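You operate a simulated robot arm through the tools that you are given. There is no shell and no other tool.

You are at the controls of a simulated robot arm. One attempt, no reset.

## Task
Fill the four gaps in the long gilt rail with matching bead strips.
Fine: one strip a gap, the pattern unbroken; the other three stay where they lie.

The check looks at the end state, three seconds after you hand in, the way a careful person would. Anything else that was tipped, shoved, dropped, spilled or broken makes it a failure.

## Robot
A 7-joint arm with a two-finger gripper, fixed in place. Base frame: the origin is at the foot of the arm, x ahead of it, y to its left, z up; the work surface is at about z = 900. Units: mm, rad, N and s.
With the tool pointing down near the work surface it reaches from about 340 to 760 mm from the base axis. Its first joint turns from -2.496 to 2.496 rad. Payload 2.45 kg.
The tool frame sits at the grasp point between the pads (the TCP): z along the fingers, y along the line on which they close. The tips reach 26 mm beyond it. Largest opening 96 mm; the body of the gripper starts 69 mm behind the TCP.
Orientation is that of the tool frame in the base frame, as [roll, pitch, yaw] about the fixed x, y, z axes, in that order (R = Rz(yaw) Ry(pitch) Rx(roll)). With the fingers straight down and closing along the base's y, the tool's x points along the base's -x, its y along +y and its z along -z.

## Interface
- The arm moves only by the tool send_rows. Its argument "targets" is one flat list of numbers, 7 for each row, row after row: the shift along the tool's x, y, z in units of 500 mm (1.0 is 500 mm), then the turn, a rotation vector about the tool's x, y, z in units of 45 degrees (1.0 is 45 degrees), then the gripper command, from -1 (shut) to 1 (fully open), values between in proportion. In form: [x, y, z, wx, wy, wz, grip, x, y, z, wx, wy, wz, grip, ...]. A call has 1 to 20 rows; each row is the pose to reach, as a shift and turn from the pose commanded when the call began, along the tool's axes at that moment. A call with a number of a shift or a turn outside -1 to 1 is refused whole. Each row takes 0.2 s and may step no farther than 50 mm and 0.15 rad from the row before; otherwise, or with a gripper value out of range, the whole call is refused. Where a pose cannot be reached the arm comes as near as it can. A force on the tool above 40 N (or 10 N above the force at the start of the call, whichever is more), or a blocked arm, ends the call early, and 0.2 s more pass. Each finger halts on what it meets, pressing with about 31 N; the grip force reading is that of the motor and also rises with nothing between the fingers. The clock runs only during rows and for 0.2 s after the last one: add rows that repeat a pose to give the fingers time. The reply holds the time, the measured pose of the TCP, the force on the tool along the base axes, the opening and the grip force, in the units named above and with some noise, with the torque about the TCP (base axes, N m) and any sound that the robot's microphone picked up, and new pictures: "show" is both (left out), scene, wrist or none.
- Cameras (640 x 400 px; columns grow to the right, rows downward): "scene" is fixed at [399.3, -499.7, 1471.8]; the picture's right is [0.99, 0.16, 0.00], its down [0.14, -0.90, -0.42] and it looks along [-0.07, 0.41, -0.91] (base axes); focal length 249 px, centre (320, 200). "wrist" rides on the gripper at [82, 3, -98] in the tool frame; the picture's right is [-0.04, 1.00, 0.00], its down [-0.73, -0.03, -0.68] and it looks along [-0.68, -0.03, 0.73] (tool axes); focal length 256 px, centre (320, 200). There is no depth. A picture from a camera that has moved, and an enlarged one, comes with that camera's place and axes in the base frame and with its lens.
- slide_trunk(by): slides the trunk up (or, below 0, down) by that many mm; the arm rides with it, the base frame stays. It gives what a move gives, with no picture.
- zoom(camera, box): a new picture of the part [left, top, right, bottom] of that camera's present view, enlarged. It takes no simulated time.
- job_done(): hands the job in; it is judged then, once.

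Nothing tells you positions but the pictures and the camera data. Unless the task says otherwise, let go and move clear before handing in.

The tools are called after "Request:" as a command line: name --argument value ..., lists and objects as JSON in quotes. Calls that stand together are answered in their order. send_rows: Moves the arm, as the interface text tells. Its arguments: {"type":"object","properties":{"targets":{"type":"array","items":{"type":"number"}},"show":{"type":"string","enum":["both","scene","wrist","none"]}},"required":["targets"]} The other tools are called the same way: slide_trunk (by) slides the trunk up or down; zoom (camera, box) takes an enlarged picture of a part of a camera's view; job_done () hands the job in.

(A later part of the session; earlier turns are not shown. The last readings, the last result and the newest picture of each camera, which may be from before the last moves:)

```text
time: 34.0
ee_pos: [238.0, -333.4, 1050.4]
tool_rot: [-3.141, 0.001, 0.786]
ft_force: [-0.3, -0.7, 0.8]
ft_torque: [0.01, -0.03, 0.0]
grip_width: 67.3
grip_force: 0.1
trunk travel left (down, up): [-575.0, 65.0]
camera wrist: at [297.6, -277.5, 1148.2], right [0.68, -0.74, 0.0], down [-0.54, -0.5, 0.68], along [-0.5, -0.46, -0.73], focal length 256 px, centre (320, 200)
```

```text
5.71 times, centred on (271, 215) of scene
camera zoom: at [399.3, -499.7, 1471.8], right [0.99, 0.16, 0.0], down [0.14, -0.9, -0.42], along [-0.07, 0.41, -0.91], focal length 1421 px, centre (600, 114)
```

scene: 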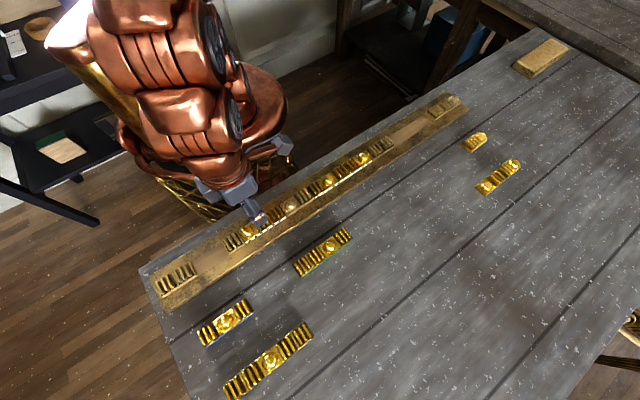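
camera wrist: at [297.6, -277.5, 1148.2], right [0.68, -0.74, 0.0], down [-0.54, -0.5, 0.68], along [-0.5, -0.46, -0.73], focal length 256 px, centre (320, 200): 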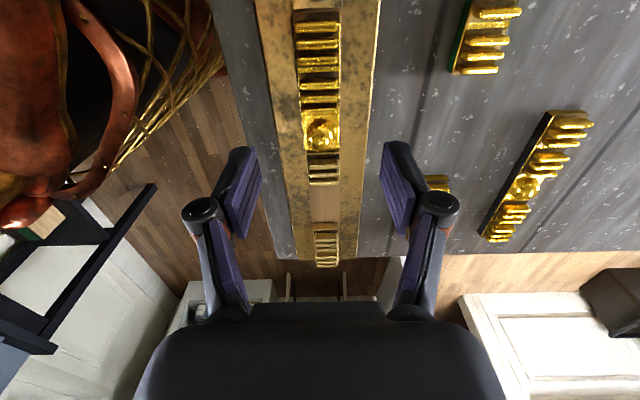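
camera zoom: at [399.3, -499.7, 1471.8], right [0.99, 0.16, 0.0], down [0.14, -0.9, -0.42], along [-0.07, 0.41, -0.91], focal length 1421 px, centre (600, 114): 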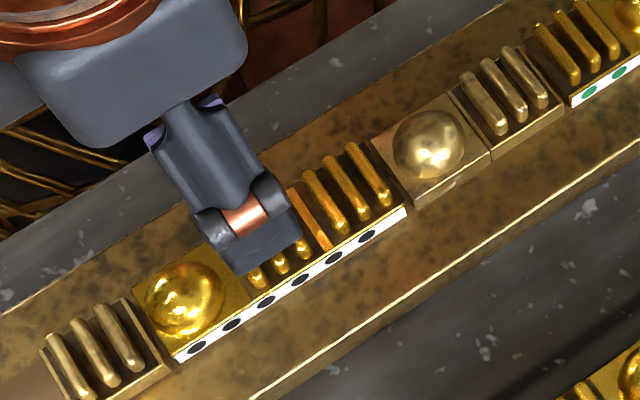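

D sits cleanly in gap 2. I'm turning the tool back and heading out toward G and F to test the reach there.

Request:
send_rows --targets '[0.05, 0.01, 0, 0, 0, -0.15, 0.4, 0.1, 0.02, 0, 0, 0, -0.32, 0.4, 0.15, 0.03, 0, 0, 0, -0.49, 0.4, 0.2, 0.042, 0, 0, 0, -0.66, 0.4, 0.25, 0.053, 0, 0, 0, -0.83, 0.4, 0.304, 0.0636, 0, 0, 0, -1.0, 0.4]' --show "none"

Request:
send_rows --targets '[0.03, 0.04, 0, 0, 0, -0.15, 0.4, 0.055, 0.085, 0, 0, 0, -0.32, 0.4, 0.085, 0.13, 0, 0, 0, -0.49, 0.4, 0.11, 0.17, 0, 0, 0, -0.66, 0.4, 0.14, 0.215, 0, 0, 0, -0.83, 0.4, 0.17, 0.26, 0, 0, 0, -1.0, 0.4]' --show "none"

Request:
send_rows --targets '[-0.01, 0.05, 0, 0, 0, -0.15, 0.4, -0.02, 0.1, 0, 0, 0, -0.32, 0.4, -0.03, 0.15, 0, 0, 0, -0.49, 0.4, -0.042, 0.2, 0, 0, 0, -0.66, 0.4, -0.053, 0.25, 0, 0, 0, -0.83, 0.4, -0.0636, 0.304, 0, 0, 0, -1.0, 0.4, -0.0636, 0.304, 0, 0, 0, -1.0, 0.4]'

```text
time: 35.4
ee_pos: [368.3, -249.0, 1049.5]
tool_rot: [3.141, 0.001, 1.573]
ft_force: [-0.6, -0.8, 1.2]
ft_torque: [0.01, -0.04, 0.01]
grip_width: 67.2
grip_force: 0.0
trunk travel left (down, up): [-575.0, 65.0]
```

```text
time: 36.8
ee_pos: [498.6, -163.1, 1051.9]
tool_rot: [3.14, -0.001, 2.356]
ft_force: [0.5, 0.0, 0.5]
ft_torque: [0.0, -0.05, -0.02]
grip_width: 67.2
grip_force: 0.0
trunk travel left (down, up): [-575.0, 65.0]
```

```text
time: 38.4
ee_pos: [628.4, -78.3, 1051.5]
tool_rot: [3.141, 0.0, -3.139]
ft_force: [-0.2, -0.4, 0.2]
ft_torque: [0.01, 0.01, 0.01]
grip_width: 67.1
grip_force: 0.0
trunk travel left (down, up): [-575.0, 65.0]
camera wrist: at [547.8, -73.9, 1150.0], right [0.04, 1.0, 0.0], down [0.73, -0.03, 0.68], along [0.68, -0.03, -0.73], focal length 256 px, centre (320, 200)
```

scene: 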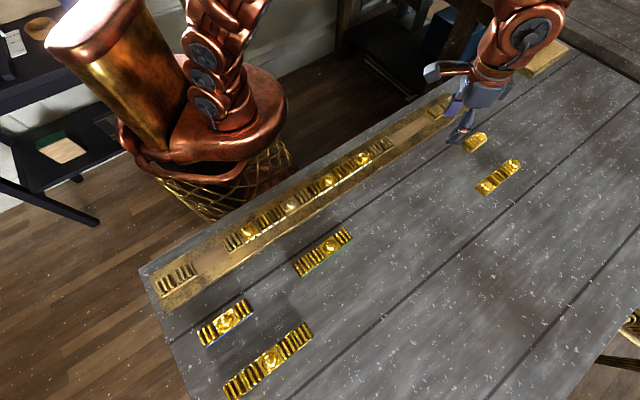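
wrist: 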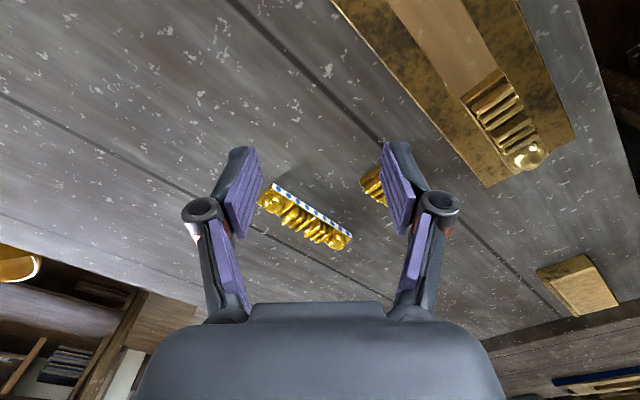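

Now the last 45° and over to hover above G, checking that the arm can actually get there.

Request:
send_rows --targets '[-0.04, 0.025, 0, 0, 0, -0.15, 0.4, -0.08, 0.05, 0, 0, 0, -0.32, 0.4, -0.12, 0.075, 0.02, 0, 0, -0.49, 0.4, -0.17, 0.105, 0.04, 0, 0, -0.66, 0.4, -0.22, 0.135, 0.06, 0, 0, -0.83, 0.4, -0.259, 0.159, 0.09, 0, 0, -1.0, 0.4, -0.259, 0.159, 0.12, 0, 0, -1.0, 0.4, -0.259, 0.159, 0.12, 0, 0, -1.0, 0.4, -0.259, 0.159, 0.12, 0, 0, -1.0, 0.4]'

```text
time: 40.4
ee_pos: [757.0, 0.2, 991.4]
tool_rot: [3.141, -0.001, -2.358]
ft_force: [0.1, 0.2, 0.0]
ft_torque: [0.0, 0.0, 0.02]
grip_width: 67.4
grip_force: 0.1
trunk travel left (down, up): [-575.0, 65.0]
camera wrist: at [696.4, -52.7, 1090.0], right [-0.68, 0.73, 0.0], down [0.54, 0.5, 0.68], along [0.5, 0.46, -0.73], focal length 256 px, centre (320, 200)
```

scene: 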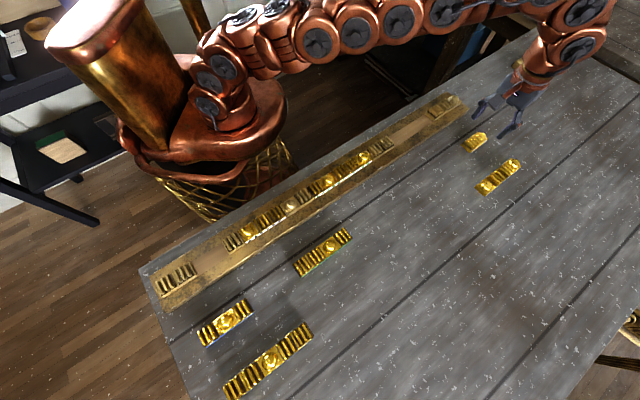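
wrist: 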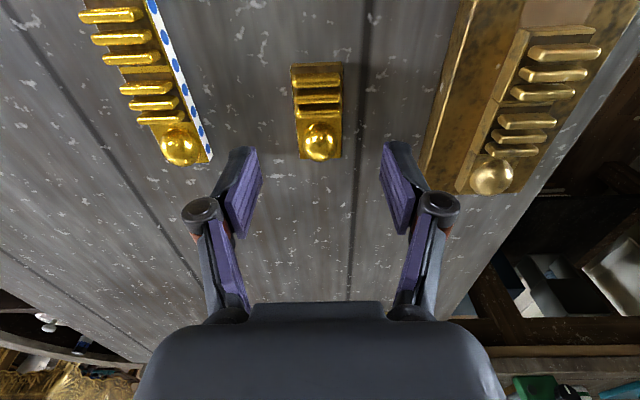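

G is reachable and centred under the tool. Measuring its ends.

Request:
zoom --camera "wrist" --box '[278, 55, 358, 105]'

Request:
zoom --camera "wrist" --box '[278, 115, 358, 165]'

```text
8.00 times, centred on (318, 80) of wrist
camera zoom: at [696.4, -52.7, 1090.0], right [-0.68, 0.73, 0.0], down [0.54, 0.5, 0.68], along [0.5, 0.46, -0.73], focal length 2048 px, centre (336, 1160)
```

zoom: 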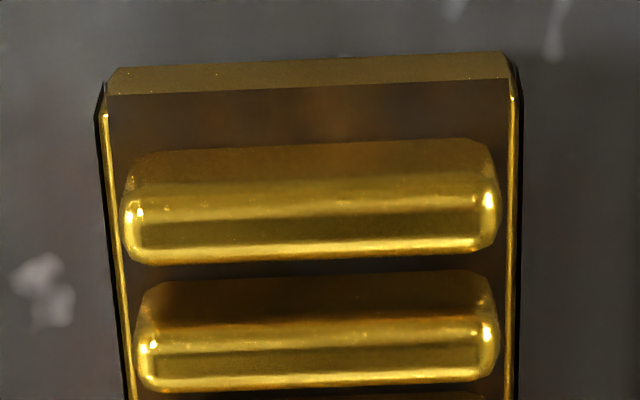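

```text
8.00 times, centred on (318, 140) of wrist
camera zoom: at [696.4, -52.7, 1090.0], right [-0.68, 0.73, 0.0], down [0.54, 0.5, 0.68], along [0.5, 0.46, -0.73], focal length 2048 px, centre (336, 680)
```

zoom: 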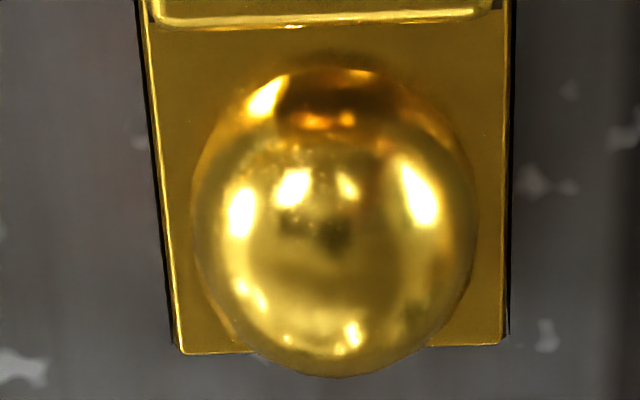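

Request:
send_rows --targets '[-0.0064, -0.002, 0.03, 0, 0, 0, 0.4, -0.0064, -0.002, 0.07, 0, 0, 0, 0.4, -0.0064, -0.002, 0.1, 0, 0, 0, 0.4, -0.0064, -0.002, 0.1216, 0, 0, 0, 0.4, -0.0064, -0.002, 0.1216, 0, 0, 0, 0.4, -0.0064, -0.002, 0.1216, 0, 0, 0, 0, -0.0064, -0.002, 0.1216, 0, 0, 0, -0.5, -0.0064, -0.002, 0.1216, 0, 0, 0, -1, -0.0064, -0.002, 0.1216, 0, 0, 0, -1, -0.0064, -0.002, 0.1216, 0, 0, 0, -1]' --show "wrist"

```text
time: 42.6
ee_pos: [759.6, 3.9, 929.3]
tool_rot: [3.141, -0.001, -2.357]
ft_force: [0.2, 0.6, 1.0]
ft_torque: [0.0, -0.01, -0.04]
grip_width: 32.9
grip_force: 30.8
trunk travel left (down, up): [-575.0, 65.0]
camera wrist: at [699.0, -50.7, 1028.6], right [-0.68, 0.73, 0.0], down [0.54, 0.5, 0.68], along [0.5, 0.46, -0.73], focal length 256 px, centre (320, 200)
```

wrist: 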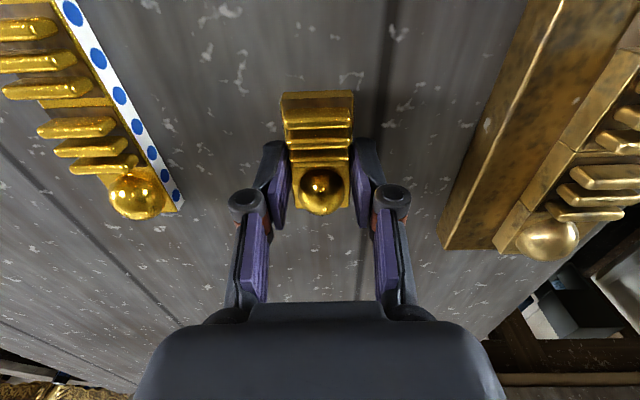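

G is gripped. I'm lifting and carrying it toward gap 1 with the same clockwise 180° flip.

Request:
send_rows --targets '[0, 0, -0.03, 0, 0, 0, -1, 0, 0, -0.1, 0, 0, 0, -1, 0, 0, -0.18, 0, 0, 0, -1, 0.05, 0.01, -0.18, 0, 0, 0.15, -1, 0.1, 0.02, -0.18, 0, 0, 0.32, -1, 0.15, 0.03, -0.18, 0, 0, 0.49, -1, 0.2, 0.04, -0.18, 0, 0, 0.66, -1, 0.25, 0.05, -0.18, 0, 0, 0.83, -1, 0.311, 0.057, -0.18, 0, 0, 1.0, -1, 0.311, 0.057, -0.18, 0, 0, 1.0, -1]' --show "scene"

Request:
send_rows --targets '[0.055, -0.04, 0, 0, 0, 0.15, -1, 0.11, -0.08, 0, 0, 0, 0.32, -1, 0.165, -0.12, 0, 0, 0, 0.49, -1, 0.22, -0.155, 0, 0, 0, 0.66, -1, 0.275, -0.19, 0, 0, 0, 0.83, -1, 0.33, -0.23, 0, 0, 0, 1.0, -1, 0.33, -0.23, 0, 0, 0, 1.0, -1]' --show "scene"

Request:
send_rows --targets '[0.012, -0.066, 0, 0, 0, 0.15, -1, 0.024, -0.132, 0, 0, 0, 0.32, -1, 0.035, -0.198, 0, 0, 0, 0.49, -1, 0.047, -0.264, 0, 0, 0, 0.66, -1, 0.059, -0.33, 0, 0, 0, 0.83, -1, 0.0707, -0.396, 0, 0, 0, 1.0, -1, 0.0707, -0.396, 0, 0, 0, 1.0, -1]' --show "scene"

```text
time: 44.8
ee_pos: [630.8, -87.9, 1018.1]
tool_rot: [-3.141, 0.0, 3.14]
ft_force: [-0.8, 0.0, -0.6]
ft_torque: [-0.01, 0.0, 0.03]
grip_width: 33.0
grip_force: 31.0
trunk travel left (down, up): [-575.0, 65.0]
```

scene: 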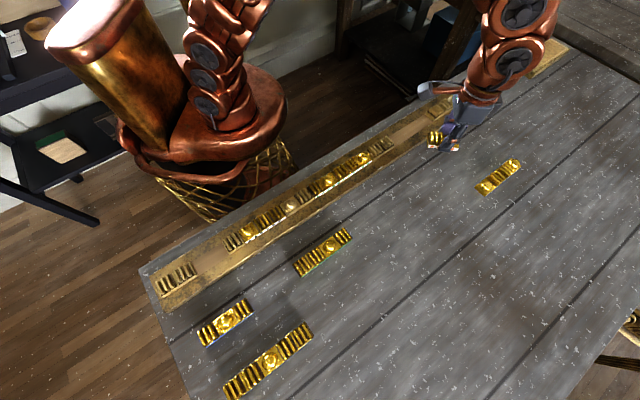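

```text
time: 46.4
ee_pos: [464.2, -201.3, 1018.5]
tool_rot: [-3.141, 0.0, 2.355]
ft_force: [0.2, -0.9, -0.8]
ft_torque: [-0.03, -0.03, 0.0]
grip_width: 33.0
grip_force: 30.9
trunk travel left (down, up): [-575.0, 65.0]
```

scene: 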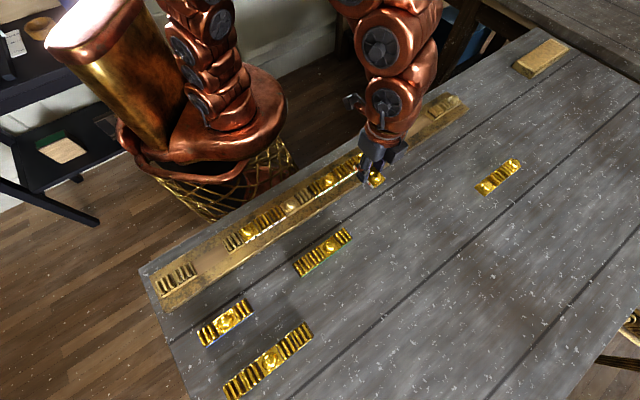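

```text
time: 48.0
ee_pos: [297.2, -316.6, 1017.5]
tool_rot: [-3.141, 0.001, 1.57]
ft_force: [-0.5, -0.8, -0.6]
ft_torque: [-0.03, 0.0, 0.02]
grip_width: 33.0
grip_force: 30.3
trunk travel left (down, up): [-575.0, 65.0]
```

scene: 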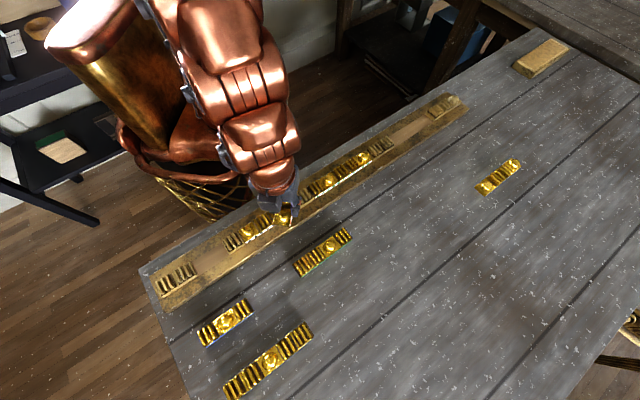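

Request:
send_rows --targets '[-0.035, -0.05, 0, 0, 0, 0.15, -1, -0.07, -0.1, 0, 0, 0, 0.32, -1, -0.11, -0.155, 0, 0, 0, 0.49, -1, -0.147, -0.207, 0, 0, 0, 0.66, -1, -0.183, -0.258, 0, 0, 0, 0.83, -1, -0.2186, -0.3092, 0, 0, 0, 1.0, -1, -0.2186, -0.3092, 0, 0, 0, 1.0, -1, -0.2186, -0.3092, 0, 0, 0, 1.0, -1]'

```text
time: 49.8
ee_pos: [145.5, -426.1, 1017.2]
tool_rot: [-3.141, -0.001, 0.786]
ft_force: [-0.4, 0.0, -0.5]
ft_torque: [-0.03, -0.05, 0.0]
grip_width: 33.0
grip_force: 31.5
trunk travel left (down, up): [-575.0, 65.0]
camera wrist: at [205.5, -369.9, 1116.1], right [0.68, -0.74, 0.0], down [-0.54, -0.5, 0.68], along [-0.5, -0.46, -0.73], focal length 256 px, centre (320, 200)
```

scene: 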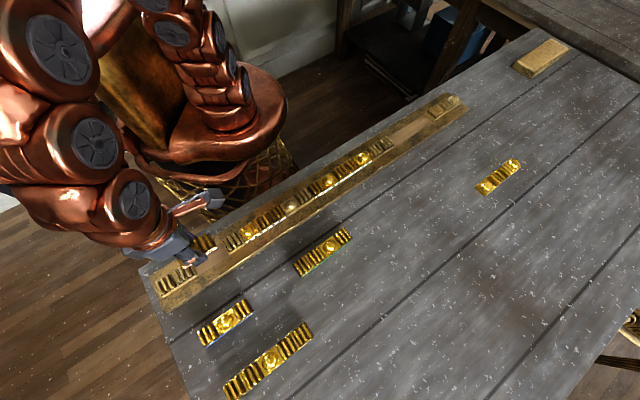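
wrist: 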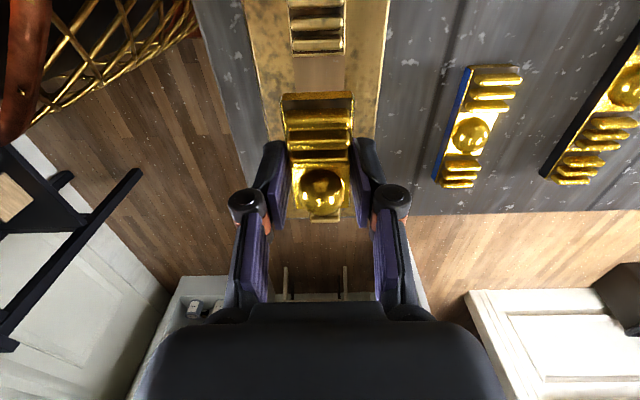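

G is over gap 1, bead on the left. I'm shifting 3 mm and lowering part-way for a check.

Request:
send_rows --targets '[-0.003, -0.0005, 0.03, 0, 0, 0, -1, -0.006, -0.001, 0.06, 0, 0, 0, -1, -0.006, -0.001, 0.084, 0, 0, 0, -1, -0.006, -0.001, 0.084, 0, 0, 0, -1, -0.006, -0.001, 0.084, 0, 0, 0, -1]' --show "none"

Request:
zoom --camera "wrist" --box '[280, 150, 368, 270]'

Request:
zoom --camera "wrist" --box '[240, 30, 400, 130]'

Request:
zoom --camera "scene" --box '[150, 220, 262, 290]'

```text
time: 51.0
ee_pos: [143.2, -427.8, 976.8]
tool_rot: [3.141, 0.001, 0.785]
ft_force: [-0.8, -0.2, -0.6]
ft_torque: [0.0, -0.02, 0.0]
grip_width: 33.1
grip_force: 31.0
trunk travel left (down, up): [-575.0, 65.0]
```

```text
3.33 times, centred on (324, 210) of wrist
camera zoom: at [202.8, -371.5, 1075.1], right [0.68, -0.73, 0.0], down [-0.54, -0.5, 0.68], along [-0.5, -0.46, -0.73], focal length 853 px, centre (307, 167)
```

zoom: 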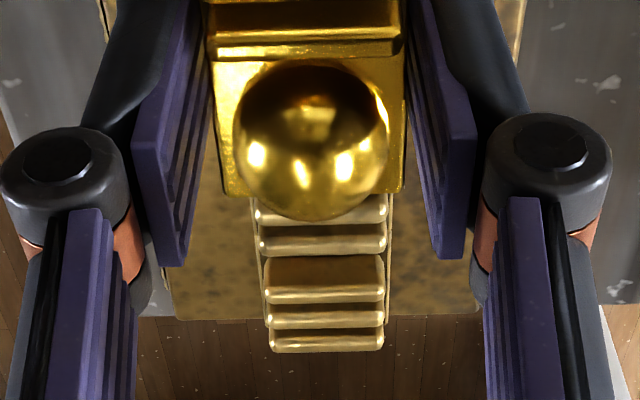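

```text
4.00 times, centred on (320, 80) of wrist
camera zoom: at [202.8, -371.5, 1075.1], right [0.68, -0.73, 0.0], down [-0.54, -0.5, 0.68], along [-0.5, -0.46, -0.73], focal length 1024 px, centre (320, 680)
```

zoom: 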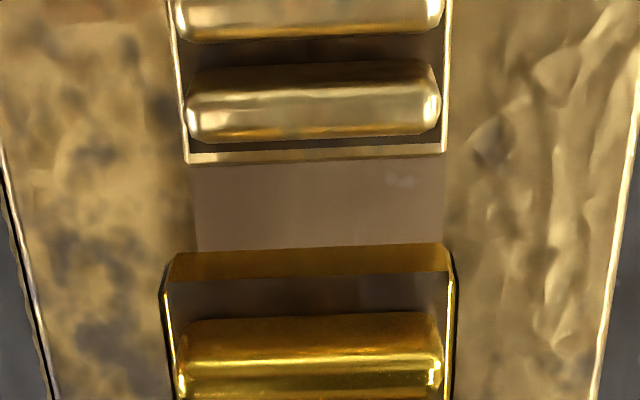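

```text
5.71 times, centred on (206, 255) of scene
camera zoom: at [399.3, -499.7, 1471.8], right [0.99, 0.16, 0.0], down [0.14, -0.9, -0.42], along [-0.07, 0.41, -0.91], focal length 1421 px, centre (971, -114)
```

zoom: 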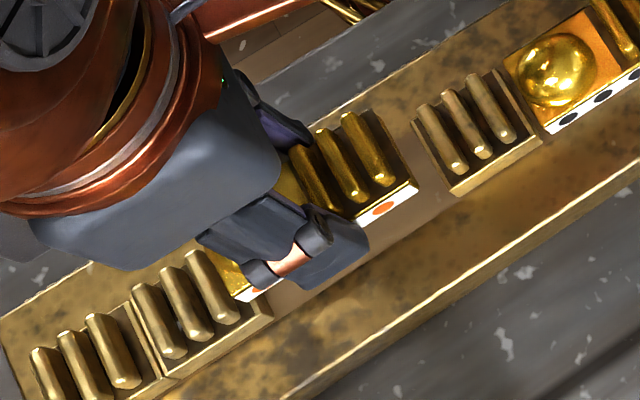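

Nearly there: shift about 1.2 mm right and 0.5 mm outward, then lower to just above the channel.

Request:
send_rows --targets '[0.0024, 0.001, 0.015, 0, 0, 0, -1, 0.0024, 0.001, 0.033, 0, 0, 0, -1, 0.0024, 0.001, 0.045, 0, 0, 0, -1, 0.0024, 0.001, 0.05, 0, 0, 0, -1, 0.0024, 0.001, 0.05, 0, 0, 0, -1]' --show "none"

Request:
zoom --camera "wrist" --box '[290, 180, 360, 230]'

Request:
zoom --camera "wrist" --box '[240, 30, 400, 130]'

Request:
zoom --camera "scene" --box '[176, 254, 216, 279]'

Request:
zoom --camera "scene" --box '[206, 236, 246, 261]'

```text
time: 52.2
ee_pos: [143.7, -427.0, 950.3]
tool_rot: [-3.141, -0.001, 0.786]
ft_force: [-0.4, -0.1, -1.0]
ft_torque: [0.02, 0.02, 0.01]
grip_width: 33.0
grip_force: 31.3
trunk travel left (down, up): [-575.0, 65.0]
```

```text
8.00 times, centred on (325, 205) of wrist
camera zoom: at [204.2, -370.6, 1050.1], right [0.68, -0.73, 0.0], down [-0.54, -0.5, 0.68], along [-0.5, -0.46, -0.73], focal length 2048 px, centre (280, 160)
```

zoom: 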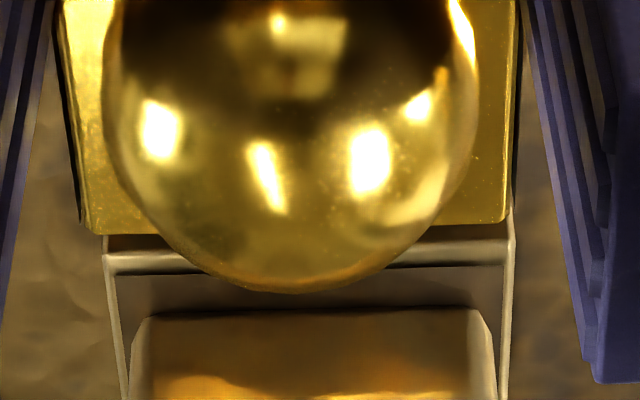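

```text
4.00 times, centred on (320, 80) of wrist
camera zoom: at [204.2, -370.6, 1050.1], right [0.68, -0.73, 0.0], down [-0.54, -0.5, 0.68], along [-0.5, -0.46, -0.73], focal length 1024 px, centre (320, 680)
```

zoom: 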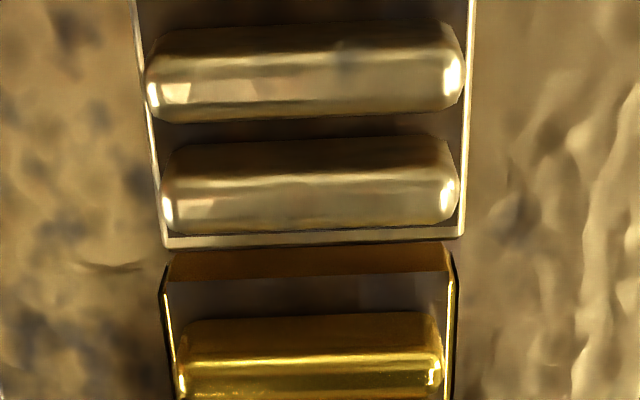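

```text
16.00 times, centred on (196, 266) of scene
camera zoom: at [399.3, -499.7, 1471.8], right [0.99, 0.16, 0.0], down [0.14, -0.9, -0.42], along [-0.07, 0.41, -0.91], focal length 3978 px, centre (2304, -864)
```

zoom: 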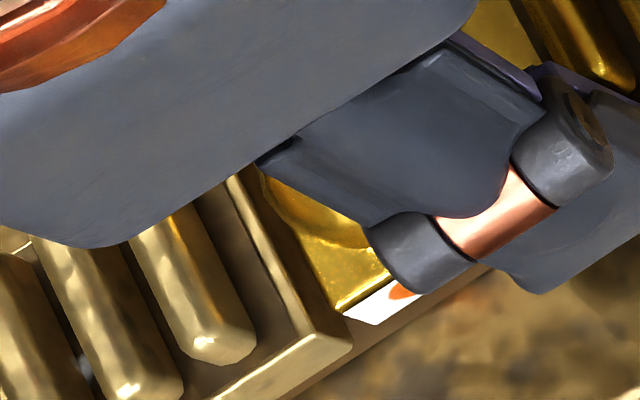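

```text
16.00 times, centred on (226, 248) of scene
camera zoom: at [399.3, -499.7, 1471.8], right [0.99, 0.16, 0.0], down [0.14, -0.9, -0.42], along [-0.07, 0.41, -0.91], focal length 3978 px, centre (1824, -576)
```

zoom: 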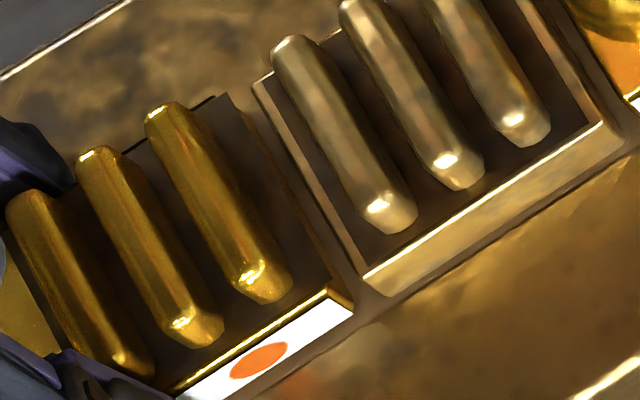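

Clearances are about 5.4 mm left and 3.8 mm right on average. I'm nudging 0.6 mm left, setting it down and checking force.

Request:
send_rows --targets '[-0.0012, 0, 0, 0, 0, 0, -1, -0.0012, 0, 0.003, 0, 0, 0, -1, -0.0012, 0, 0.005, 0, 0, 0, -1, -0.0012, 0, 0.005, 0, 0, 0, -1]' --show "none"

```text
time: 53.2
ee_pos: [143.9, -429.5, 949.4]
tool_rot: [-3.141, 0.0, 0.785]
ft_force: [2.0, 0.4, 6.8]
ft_torque: [-0.03, 0.04, 0.01]
grip_width: 33.0
grip_force: 31.1
trunk travel left (down, up): [-575.0, 65.0]
```

Contact is about 7 N, so it is resting on the channel. Releasing and rising.

Request:
send_rows --targets '[0, 0, 0, 0, 0, 0, -0.7, 0, 0, 0, 0, 0, 0, -0.3, 0, 0, 0, 0, 0, 0, 0.1, 0, 0, 0, 0, 0, 0, 0.4, 0, 0, 0, 0, 0, 0, 0.4, 0, 0, -0.05, 0, 0, 0, 0.4, 0, 0, -0.13, 0, 0, 0, 0.4, 0, 0, -0.2, 0, 0, 0, 0.4, 0, 0, -0.2, 0, 0, 0, 0.4]'

Request:
zoom --camera "wrist" --box '[240, 0, 400, 200]'

```text
time: 55.2
ee_pos: [143.9, -427.5, 1049.8]
tool_rot: [-3.14, 0.0, 0.785]
ft_force: [0.2, -0.2, 0.7]
ft_torque: [0.01, 0.0, 0.0]
grip_width: 66.9
grip_force: 0.0
trunk travel left (down, up): [-575.0, 65.0]
camera wrist: at [204.3, -370.2, 1148.1], right [0.68, -0.73, 0.0], down [-0.54, -0.5, 0.68], along [-0.5, -0.46, -0.73], focal length 256 px, centre (320, 200)
```

scene: 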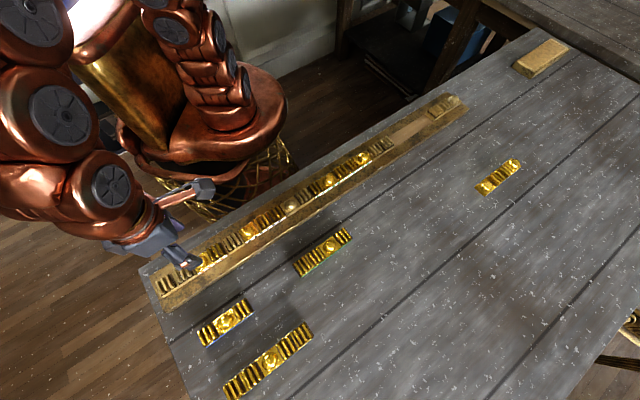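
wrist: 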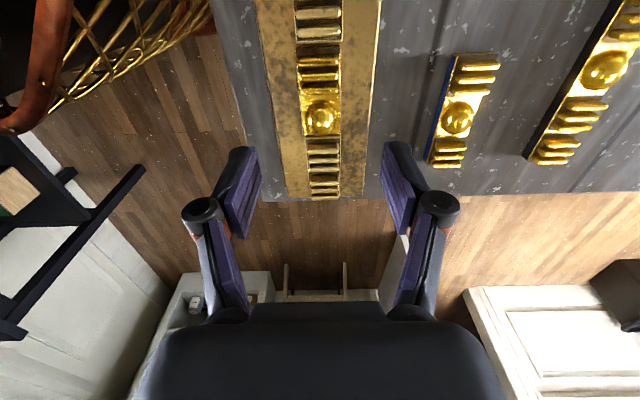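

```text
2.00 times, centred on (320, 100) of wrist
camera zoom: at [204.3, -370.2, 1148.1], right [0.68, -0.73, 0.0], down [-0.54, -0.5, 0.68], along [-0.5, -0.46, -0.73], focal length 512 px, centre (320, 400)
```

zoom: 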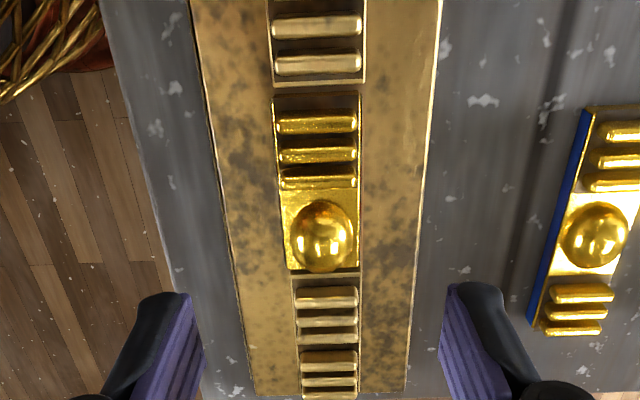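

G is in gap 1 with the sequence R R B R R. Now for F: I turn back and travel out to it.

Request:
send_rows --targets '[0.058, 0.02, 0, 0, 0, -0.15, 0.4, 0.116, 0.04, 0, 0, 0, -0.32, 0.4, 0.174, 0.06, 0, 0, 0, -0.49, 0.4, 0.232, 0.08, 0, 0, 0, -0.66, 0.4, 0.29, 0.1, 0, 0, 0, -0.83, 0.4, 0.349, 0.12, 0, 0, 0, -1.0, 0.4]' --show "none"

Request:
send_rows --targets '[0.027, 0.055, 0, 0, 0, -0.15, 0.4, 0.054, 0.11, 0, 0, 0, -0.32, 0.4, 0.081, 0.165, 0, 0, 0, -0.49, 0.4, 0.108, 0.22, 0, 0, 0, -0.66, 0.4, 0.135, 0.276, 0, 0, 0, -0.83, 0.4, 0.162, 0.332, 0, 0, 0, -1.0, 0.4]' --show "none"

Request:
send_rows --targets '[-0.02, 0.058, 0, 0, 0, -0.15, 0.4, -0.04, 0.116, 0, 0, 0, -0.32, 0.4, -0.06, 0.174, 0, 0, 0, -0.49, 0.4, -0.08, 0.232, 0, 0, 0, -0.66, 0.4, -0.1, 0.29, 0, 0, 0, -0.83, 0.4, -0.12, 0.349, 0, 0, 0, -1.0, 0.4, -0.12, 0.349, 0, 0, 0, -1.0, 0.4]'

```text
time: 56.6
ee_pos: [310.7, -347.6, 1051.4]
tool_rot: [3.141, 0.001, 1.574]
ft_force: [-0.3, -0.3, -0.2]
ft_torque: [0.0, -0.05, -0.04]
grip_width: 67.1
grip_force: 0.1
trunk travel left (down, up): [-575.0, 65.0]
```

```text
time: 58.0
ee_pos: [474.9, -266.3, 1047.7]
tool_rot: [3.141, 0.0, 2.357]
ft_force: [-0.4, -0.1, -0.1]
ft_torque: [0.02, -0.02, -0.01]
grip_width: 67.3
grip_force: 0.0
trunk travel left (down, up): [-575.0, 65.0]
```

```text
time: 59.6
ee_pos: [643.9, -186.0, 1050.4]
tool_rot: [-3.141, 0.0, -3.14]
ft_force: [-0.6, 1.3, -0.3]
ft_torque: [-0.01, 0.03, 0.01]
grip_width: 67.3
grip_force: 0.0
trunk travel left (down, up): [-575.0, 65.0]
camera wrist: at [561.1, -180.5, 1149.1], right [0.04, 1.0, 0.0], down [0.73, -0.03, 0.68], along [0.68, -0.03, -0.73], focal length 256 px, centre (320, 200)
```

scene: 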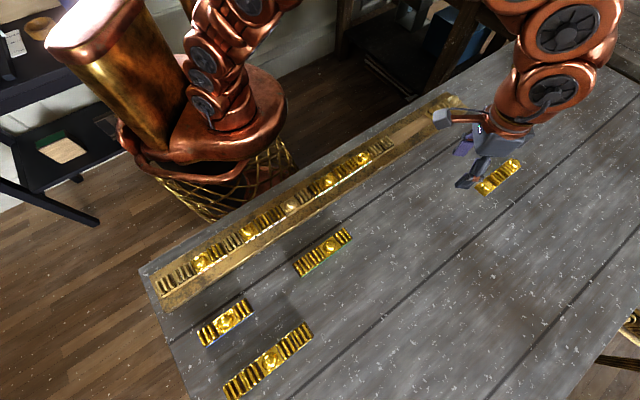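
wrist: 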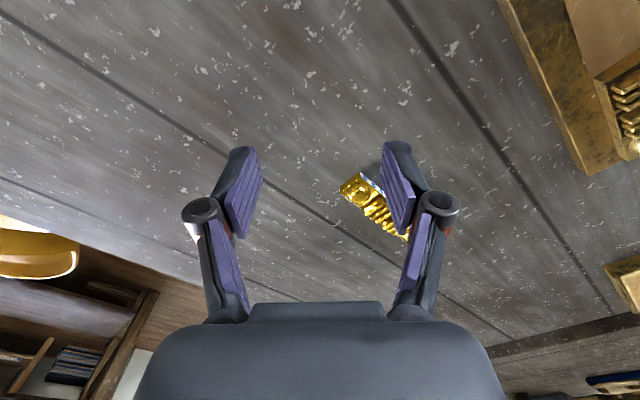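

Request:
send_rows --targets '[-0.055, 0.028, 0, 0, 0, -0.15, 0.4, -0.11, 0.056, 0, 0, 0, -0.32, 0.4, -0.165, 0.084, 0, 0, 0, -0.49, 0.4, -0.22, 0.112, 0.01, 0, 0, -0.66, 0.4, -0.275, 0.14, 0.03, 0, 0, -0.83, 0.4, -0.3296, 0.1668, 0.06, 0, 0, -1.0, 0.4, -0.3296, 0.1668, 0.1, 0, 0, -1.0, 0.4, -0.3296, 0.1668, 0.12, 0, 0, -1.0, 0.4, -0.3296, 0.1668, 0.12, 0, 0, -1.0, 0.4]'

```text
time: 61.6
ee_pos: [763.9, -131.3, 962.6]
tool_rot: [-3.141, -0.001, -2.356]
ft_force: [1.0, -1.2, -0.5]
ft_torque: [0.05, 0.02, -0.01]
grip_width: 67.3
grip_force: 0.2
out of reach, approached as far as the arm can: row 4, 5, 6, 7, 8, 9
trunk travel left (down, up): [-575.0, 65.0]
camera wrist: at [704.8, -185.4, 1062.4], right [-0.68, 0.73, 0.0], down [0.54, 0.5, 0.68], along [0.5, 0.46, -0.73], focal length 256 px, centre (320, 200)
```

scene: 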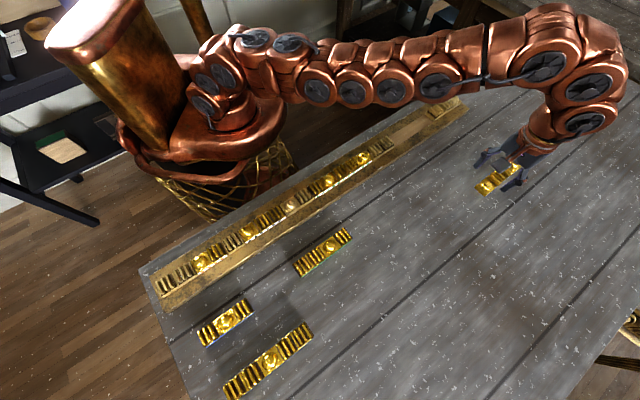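
wrist: 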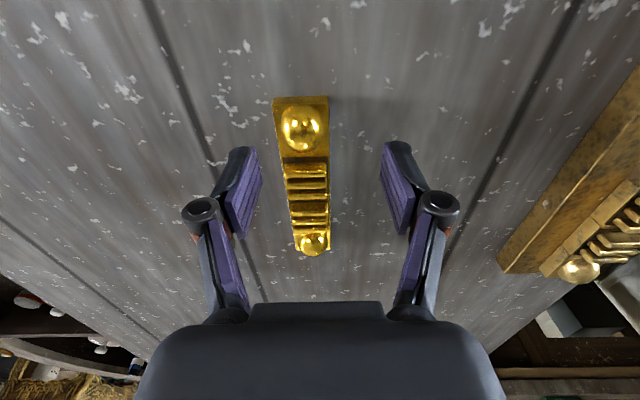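

F lies just out of reach at this trunk height. I'll pull the tool in and up, then lower the trunk so the shoulder is nearer table height and the arm reaches farther.

Request:
send_rows --targets '[0.02, 0.025, -0.05, 0, 0, 0, 0.4, 0.045, 0.058, -0.11, 0, 0, 0, 0.4, 0.07, 0.09, -0.17, 0, 0, 0, 0.4, 0.1, 0.13, -0.23, 0, 0, 0, 0.4, 0.134, 0.174, -0.29, 0, 0, 0, 0.4, 0.134, 0.174, -0.34, 0, 0, 0, 0.4, 0.134, 0.174, -0.34, 0, 0, 0, 0.4]' --show "scene"

```text
time: 63.2
ee_pos: [653.8, -118.7, 1132.4]
tool_rot: [-3.141, 0.001, -2.357]
ft_force: [1.1, 0.3, -0.2]
ft_torque: [0.0, 0.0, 0.01]
grip_width: 67.3
grip_force: 0.0
trunk travel left (down, up): [-575.0, 65.0]
```

scene: 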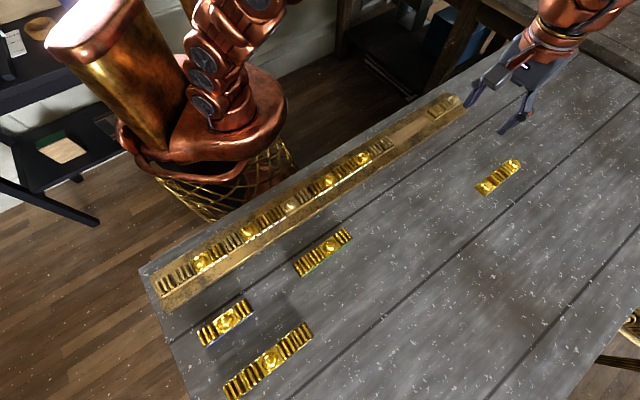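

Request:
slide_trunk --by -110

```text
time: 64.6
ee_pos: [653.8, -118.8, 1022.6]
tool_rot: [3.141, 0.0, -2.355]
ft_force: [-0.1, 0.0, 0.4]
ft_torque: [0.02, -0.02, 0.01]
grip_width: 67.3
grip_force: 0.0
trunk travel left (down, up): [-465.0, 175.0]
```

Request:
send_rows --targets '[-0.05, -0.04, 0, 0, 0, 0, 0.4, -0.1, -0.08, 0, 0, 0, 0, 0.4, -0.15, -0.12, 0, 0, 0, 0, 0.4, -0.2, -0.16, 0.02, 0, 0, 0, 0.4, -0.242, -0.196, 0.045, 0, 0, 0, 0.4, -0.242, -0.196, 0.045, 0, 0, 0, 0.4]'

```text
time: 66.0
ee_pos: [717.7, -90.2, 975.3]
tool_rot: [3.142, 0.002, -2.354]
ft_force: [1.2, 0.8, 0.2]
ft_torque: [-0.03, -0.01, 0.0]
grip_width: 67.2
grip_force: 0.0
out of reach, approached as far as the arm can: row 1, 2, 3, 4, 5, 6
trunk travel left (down, up): [-465.0, 175.0]
camera wrist: at [657.2, -143.9, 1073.5], right [-0.68, 0.74, 0.0], down [0.54, 0.5, 0.68], along [0.5, 0.46, -0.73], focal length 256 px, centre (320, 200)
```

scene: 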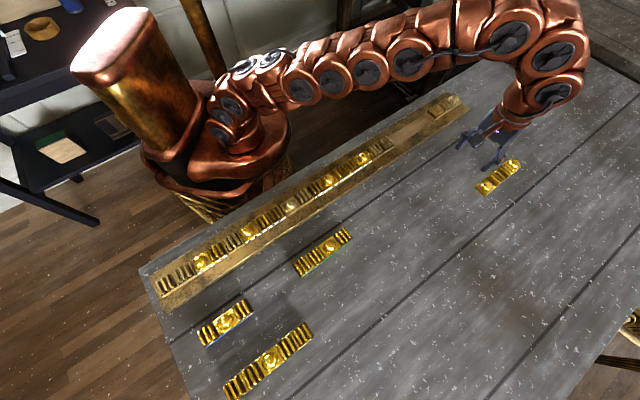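
wrist: 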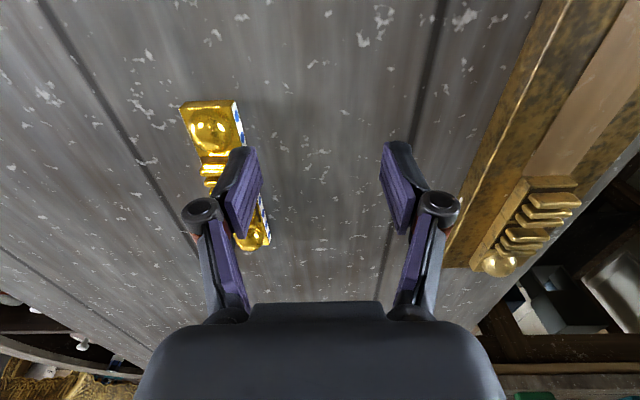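

Lowering made it worse (reach 723 mm against 775 mm before), so the shoulder sits below the wrist. Raising the trunk is the right direction, and I'm taking it to the top.

Request:
slide_trunk --by 175

```text
time: 68.0
ee_pos: [716.4, -90.0, 1150.2]
tool_rot: [-3.141, 0.001, -2.354]
ft_force: [0.5, -0.7, 0.5]
ft_torque: [-0.02, -0.01, 0.0]
grip_width: 67.2
grip_force: 0.1
trunk travel left (down, up): [-640.0, 0.0]
```

Request:
send_rows --targets '[0, 0, 0.08, 0, 0, 0, 0.4, 0, 0, 0.16, 0, 0, 0, 0.4, -0.006, -0.04, 0.23, 0, 0, 0, 0.4, -0.012, -0.09, 0.28, 0, 0, 0, 0.4, -0.0242, -0.1486, 0.3, 0, 0, 0, 0.4, -0.0242, -0.1486, 0.35, 0, 0, 0, 0.4, -0.0242, -0.1486, 0.35, 0, 0, 0, 0.4]'

```text
time: 69.6
ee_pos: [776.6, -134.2, 973.3]
tool_rot: [3.141, -0.001, -2.357]
ft_force: [-0.5, 0.3, 0.5]
ft_torque: [0.03, -0.02, 0.04]
grip_width: 67.1
grip_force: 0.1
out of reach, approached as far as the arm can: row 5, 6, 7
trunk travel left (down, up): [-640.0, 0.0]
camera wrist: at [714.4, -188.3, 1072.6], right [-0.68, 0.73, 0.0], down [0.54, 0.5, 0.68], along [0.5, 0.46, -0.73], focal length 256 px, centre (320, 200)
```

scene: 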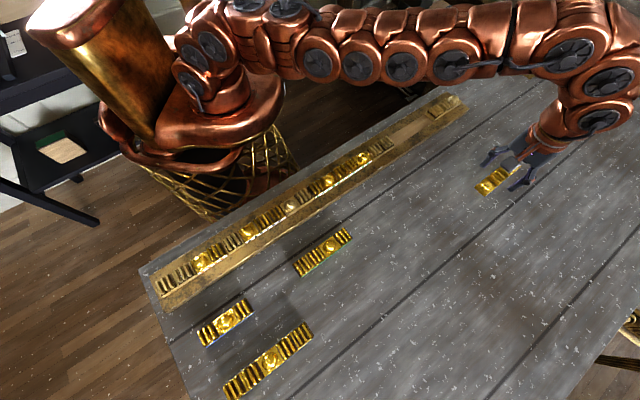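
wrist: 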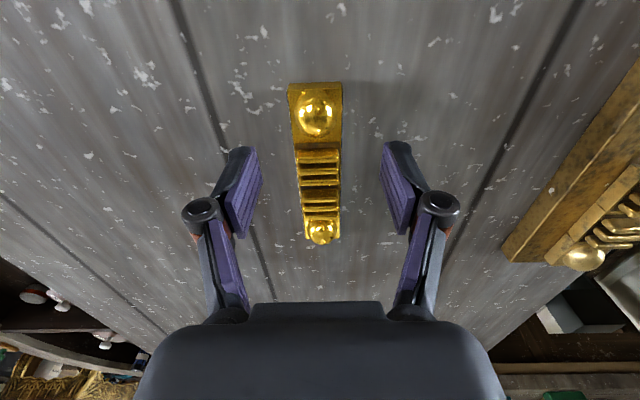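

The raised trunk gives enough reach to get over F's nearer half. Measuring F in this view.

Request:
zoom --camera "wrist" --box '[276, 75, 356, 125]'

Request:
zoom --camera "wrist" --box '[280, 200, 360, 250]'

```text
8.00 times, centred on (316, 100) of wrist
camera zoom: at [714.4, -188.3, 1072.6], right [-0.68, 0.73, 0.0], down [0.54, 0.5, 0.68], along [0.5, 0.46, -0.73], focal length 2048 px, centre (352, 1000)
```

zoom: 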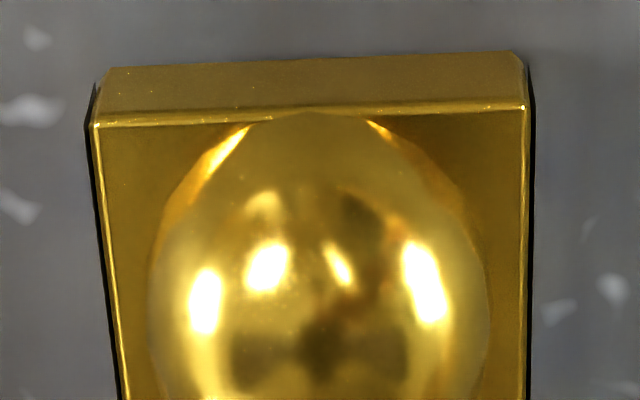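

```text
8.00 times, centred on (320, 225) of wrist
camera zoom: at [714.4, -188.3, 1072.6], right [-0.68, 0.73, 0.0], down [0.54, 0.5, 0.68], along [0.5, 0.46, -0.73], focal length 2048 px, centre (320, 0)
```

zoom: 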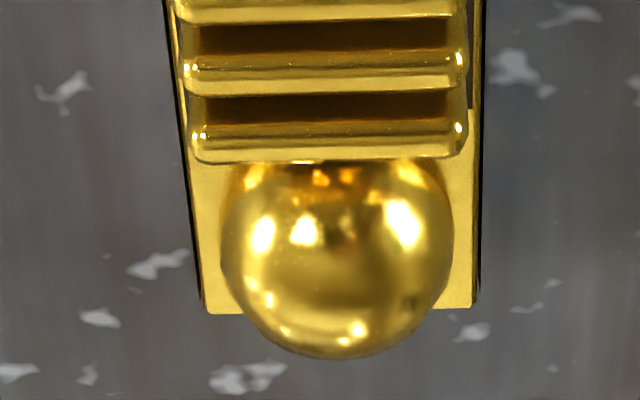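

F spans from 24 mm behind the tool to 121 mm ahead. At full reach I can grip it about 35 mm short of its centre, which its light weight allows, so I'm descending there.

Request:
send_rows --targets '[-0.006, -0.005, 0.02, 0, 0, 0, 0.4, -0.014, -0.005, 0.045, 0, 0, 0, 0.4, -0.022, -0.005, 0.07, 0, 0, 0, 0.4, -0.0268, -0.005, 0.0892, 0, 0, 0, 0.4, -0.0268, -0.005, 0.0892, 0, 0, 0, 0.4]'

```text
time: 70.8
ee_pos: [784.6, -125.7, 929.8]
tool_rot: [-3.141, 0.0, -2.356]
ft_force: [-0.5, 0.0, -0.5]
ft_torque: [0.0, 0.02, 0.02]
grip_width: 67.1
grip_force: 0.0
trunk travel left (down, up): [-640.0, 0.0]
camera wrist: at [724.1, -179.2, 1028.2], right [-0.68, 0.74, 0.0], down [0.54, 0.5, 0.68], along [0.5, 0.46, -0.73], focal length 256 px, centre (320, 200)
```

scene: 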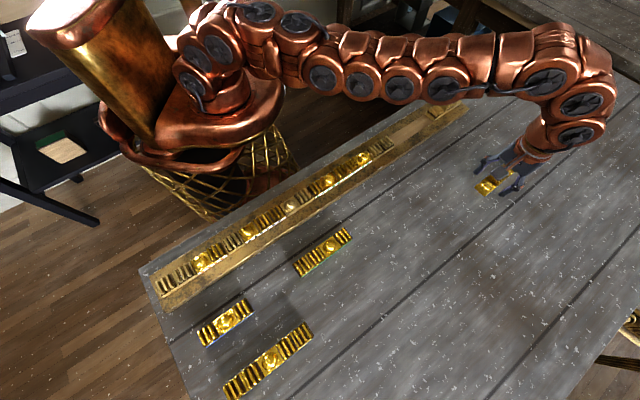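
wrist: 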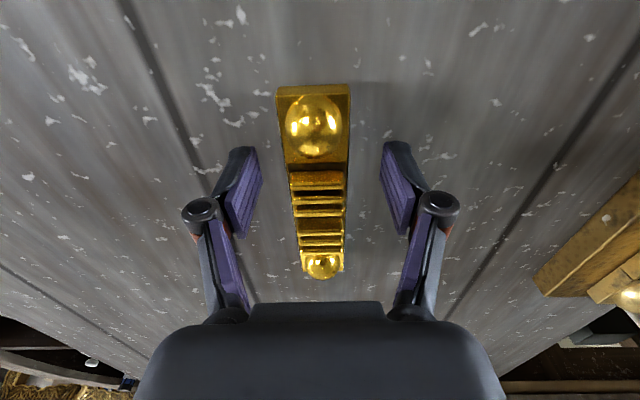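

Position reached. Closing on F.

Request:
send_rows --targets '[0, 0, 0, 0, 0, 0, 0, 0, 0, 0, 0, 0, 0, -0.5, 0, 0, 0, 0, 0, 0, -1, 0, 0, 0, 0, 0, 0, -1, 0, 0, 0, 0, 0, 0, -1, 0, 0, -0.004, 0, 0, 0, -1, 0.004, 0.004, -0.012, 0, 0, 0, -1, 0.004, 0.004, -0.012, 0, 0, 0, -1]'

Request:
zoom --camera "scene" --box '[460, 145, 540, 205]'

```text
time: 72.6
ee_pos: [783.0, -125.7, 933.8]
tool_rot: [3.14, 0.0, -2.356]
ft_force: [-0.7, 0.3, -1.2]
ft_torque: [-0.03, 0.05, -0.01]
grip_width: 33.3
grip_force: 30.7
trunk travel left (down, up): [-640.0, 0.0]
camera wrist: at [721.8, -179.3, 1033.9], right [-0.68, 0.73, 0.0], down [0.54, 0.5, 0.68], along [0.5, 0.46, -0.73], focal length 256 px, centre (320, 200)
```

scene: 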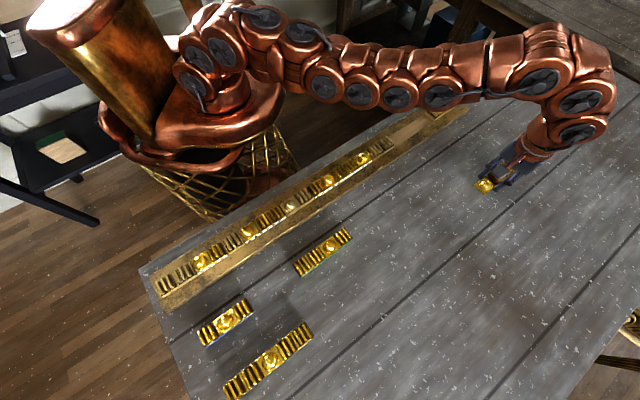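
wrist: 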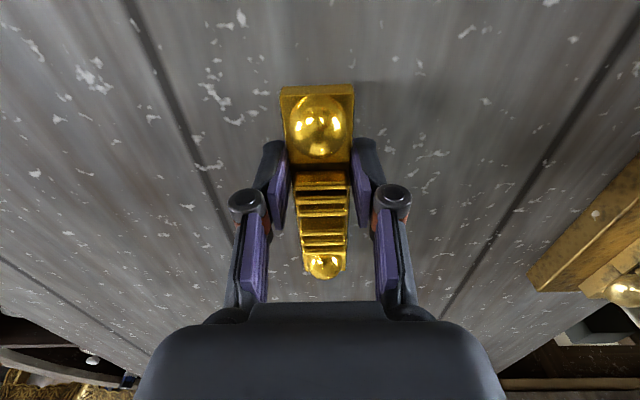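

```text
6.67 times, centred on (500, 175) of scene
camera zoom: at [399.3, -499.7, 1471.8], right [0.99, 0.16, 0.0], down [0.14, -0.9, -0.42], along [-0.07, 0.41, -0.91], focal length 1658 px, centre (-880, 367)
```

zoom: 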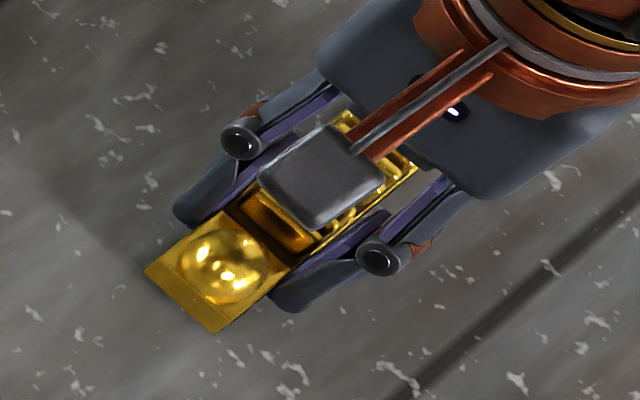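

F lifts level. I'm drawing it inward and up, then over gap 4.

Request:
send_rows --targets '[0.02, 0.05, -0.02, 0, 0, 0, -1, 0.05, 0.12, -0.06, 0, 0, 0, -1, 0.08, 0.19, -0.1, 0, 0, 0, -1, 0.11, 0.27, -0.132, 0, 0, 0, -1, 0.14, 0.35, -0.132, 0, 0, 0, -1, 0.16, 0.42, -0.132, 0, 0, 0, -1, 0.18, 0.476, -0.132, 0, 0, 0, -1, 0.18, 0.476, -0.132, 0, 0, 0, -1, 0.18, 0.476, -0.132, 0, 0, 0, -1]'

```text
time: 73.7
ee_pos: [702.0, 57.5, 960.8]
tool_rot: [3.036, 0.385, -2.075]
ft_force: [9.2, -40.5, 16.3]
ft_torque: [-0.26, 0.2, 0.45]
grip_width: 33.2
grip_force: 31.2
trunk travel left (down, up): [-640.0, 0.0]
stopped in row 5: the force on the tool passed its limit at 128 N (the readings are from after the stop); the commanded pose is now the measured one
camera wrist: at [654.2, -42.5, 1022.1], right [-0.87, 0.48, 0.11], down [0.29, 0.33, 0.9], along [0.39, 0.82, -0.42], focal length 256 px, centre (320, 200)
```

scene: 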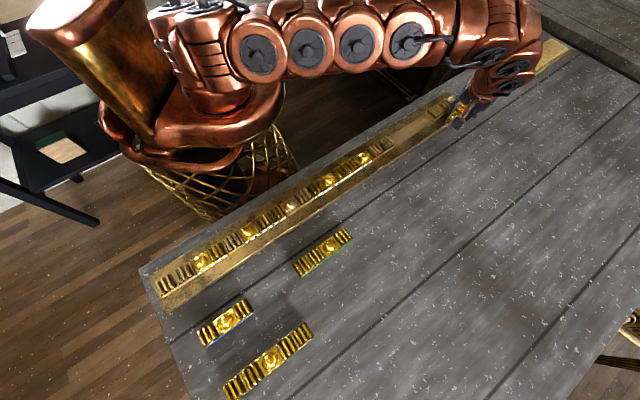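
wrist: 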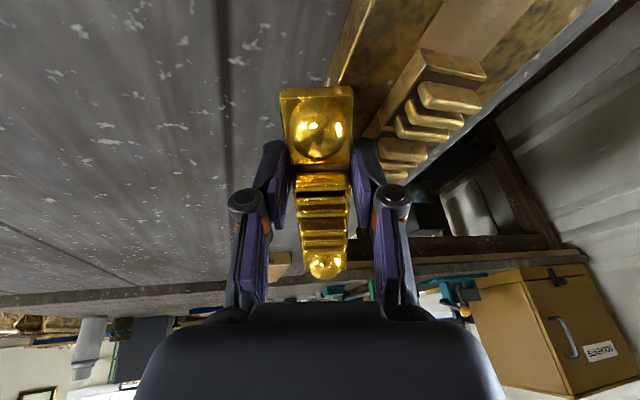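

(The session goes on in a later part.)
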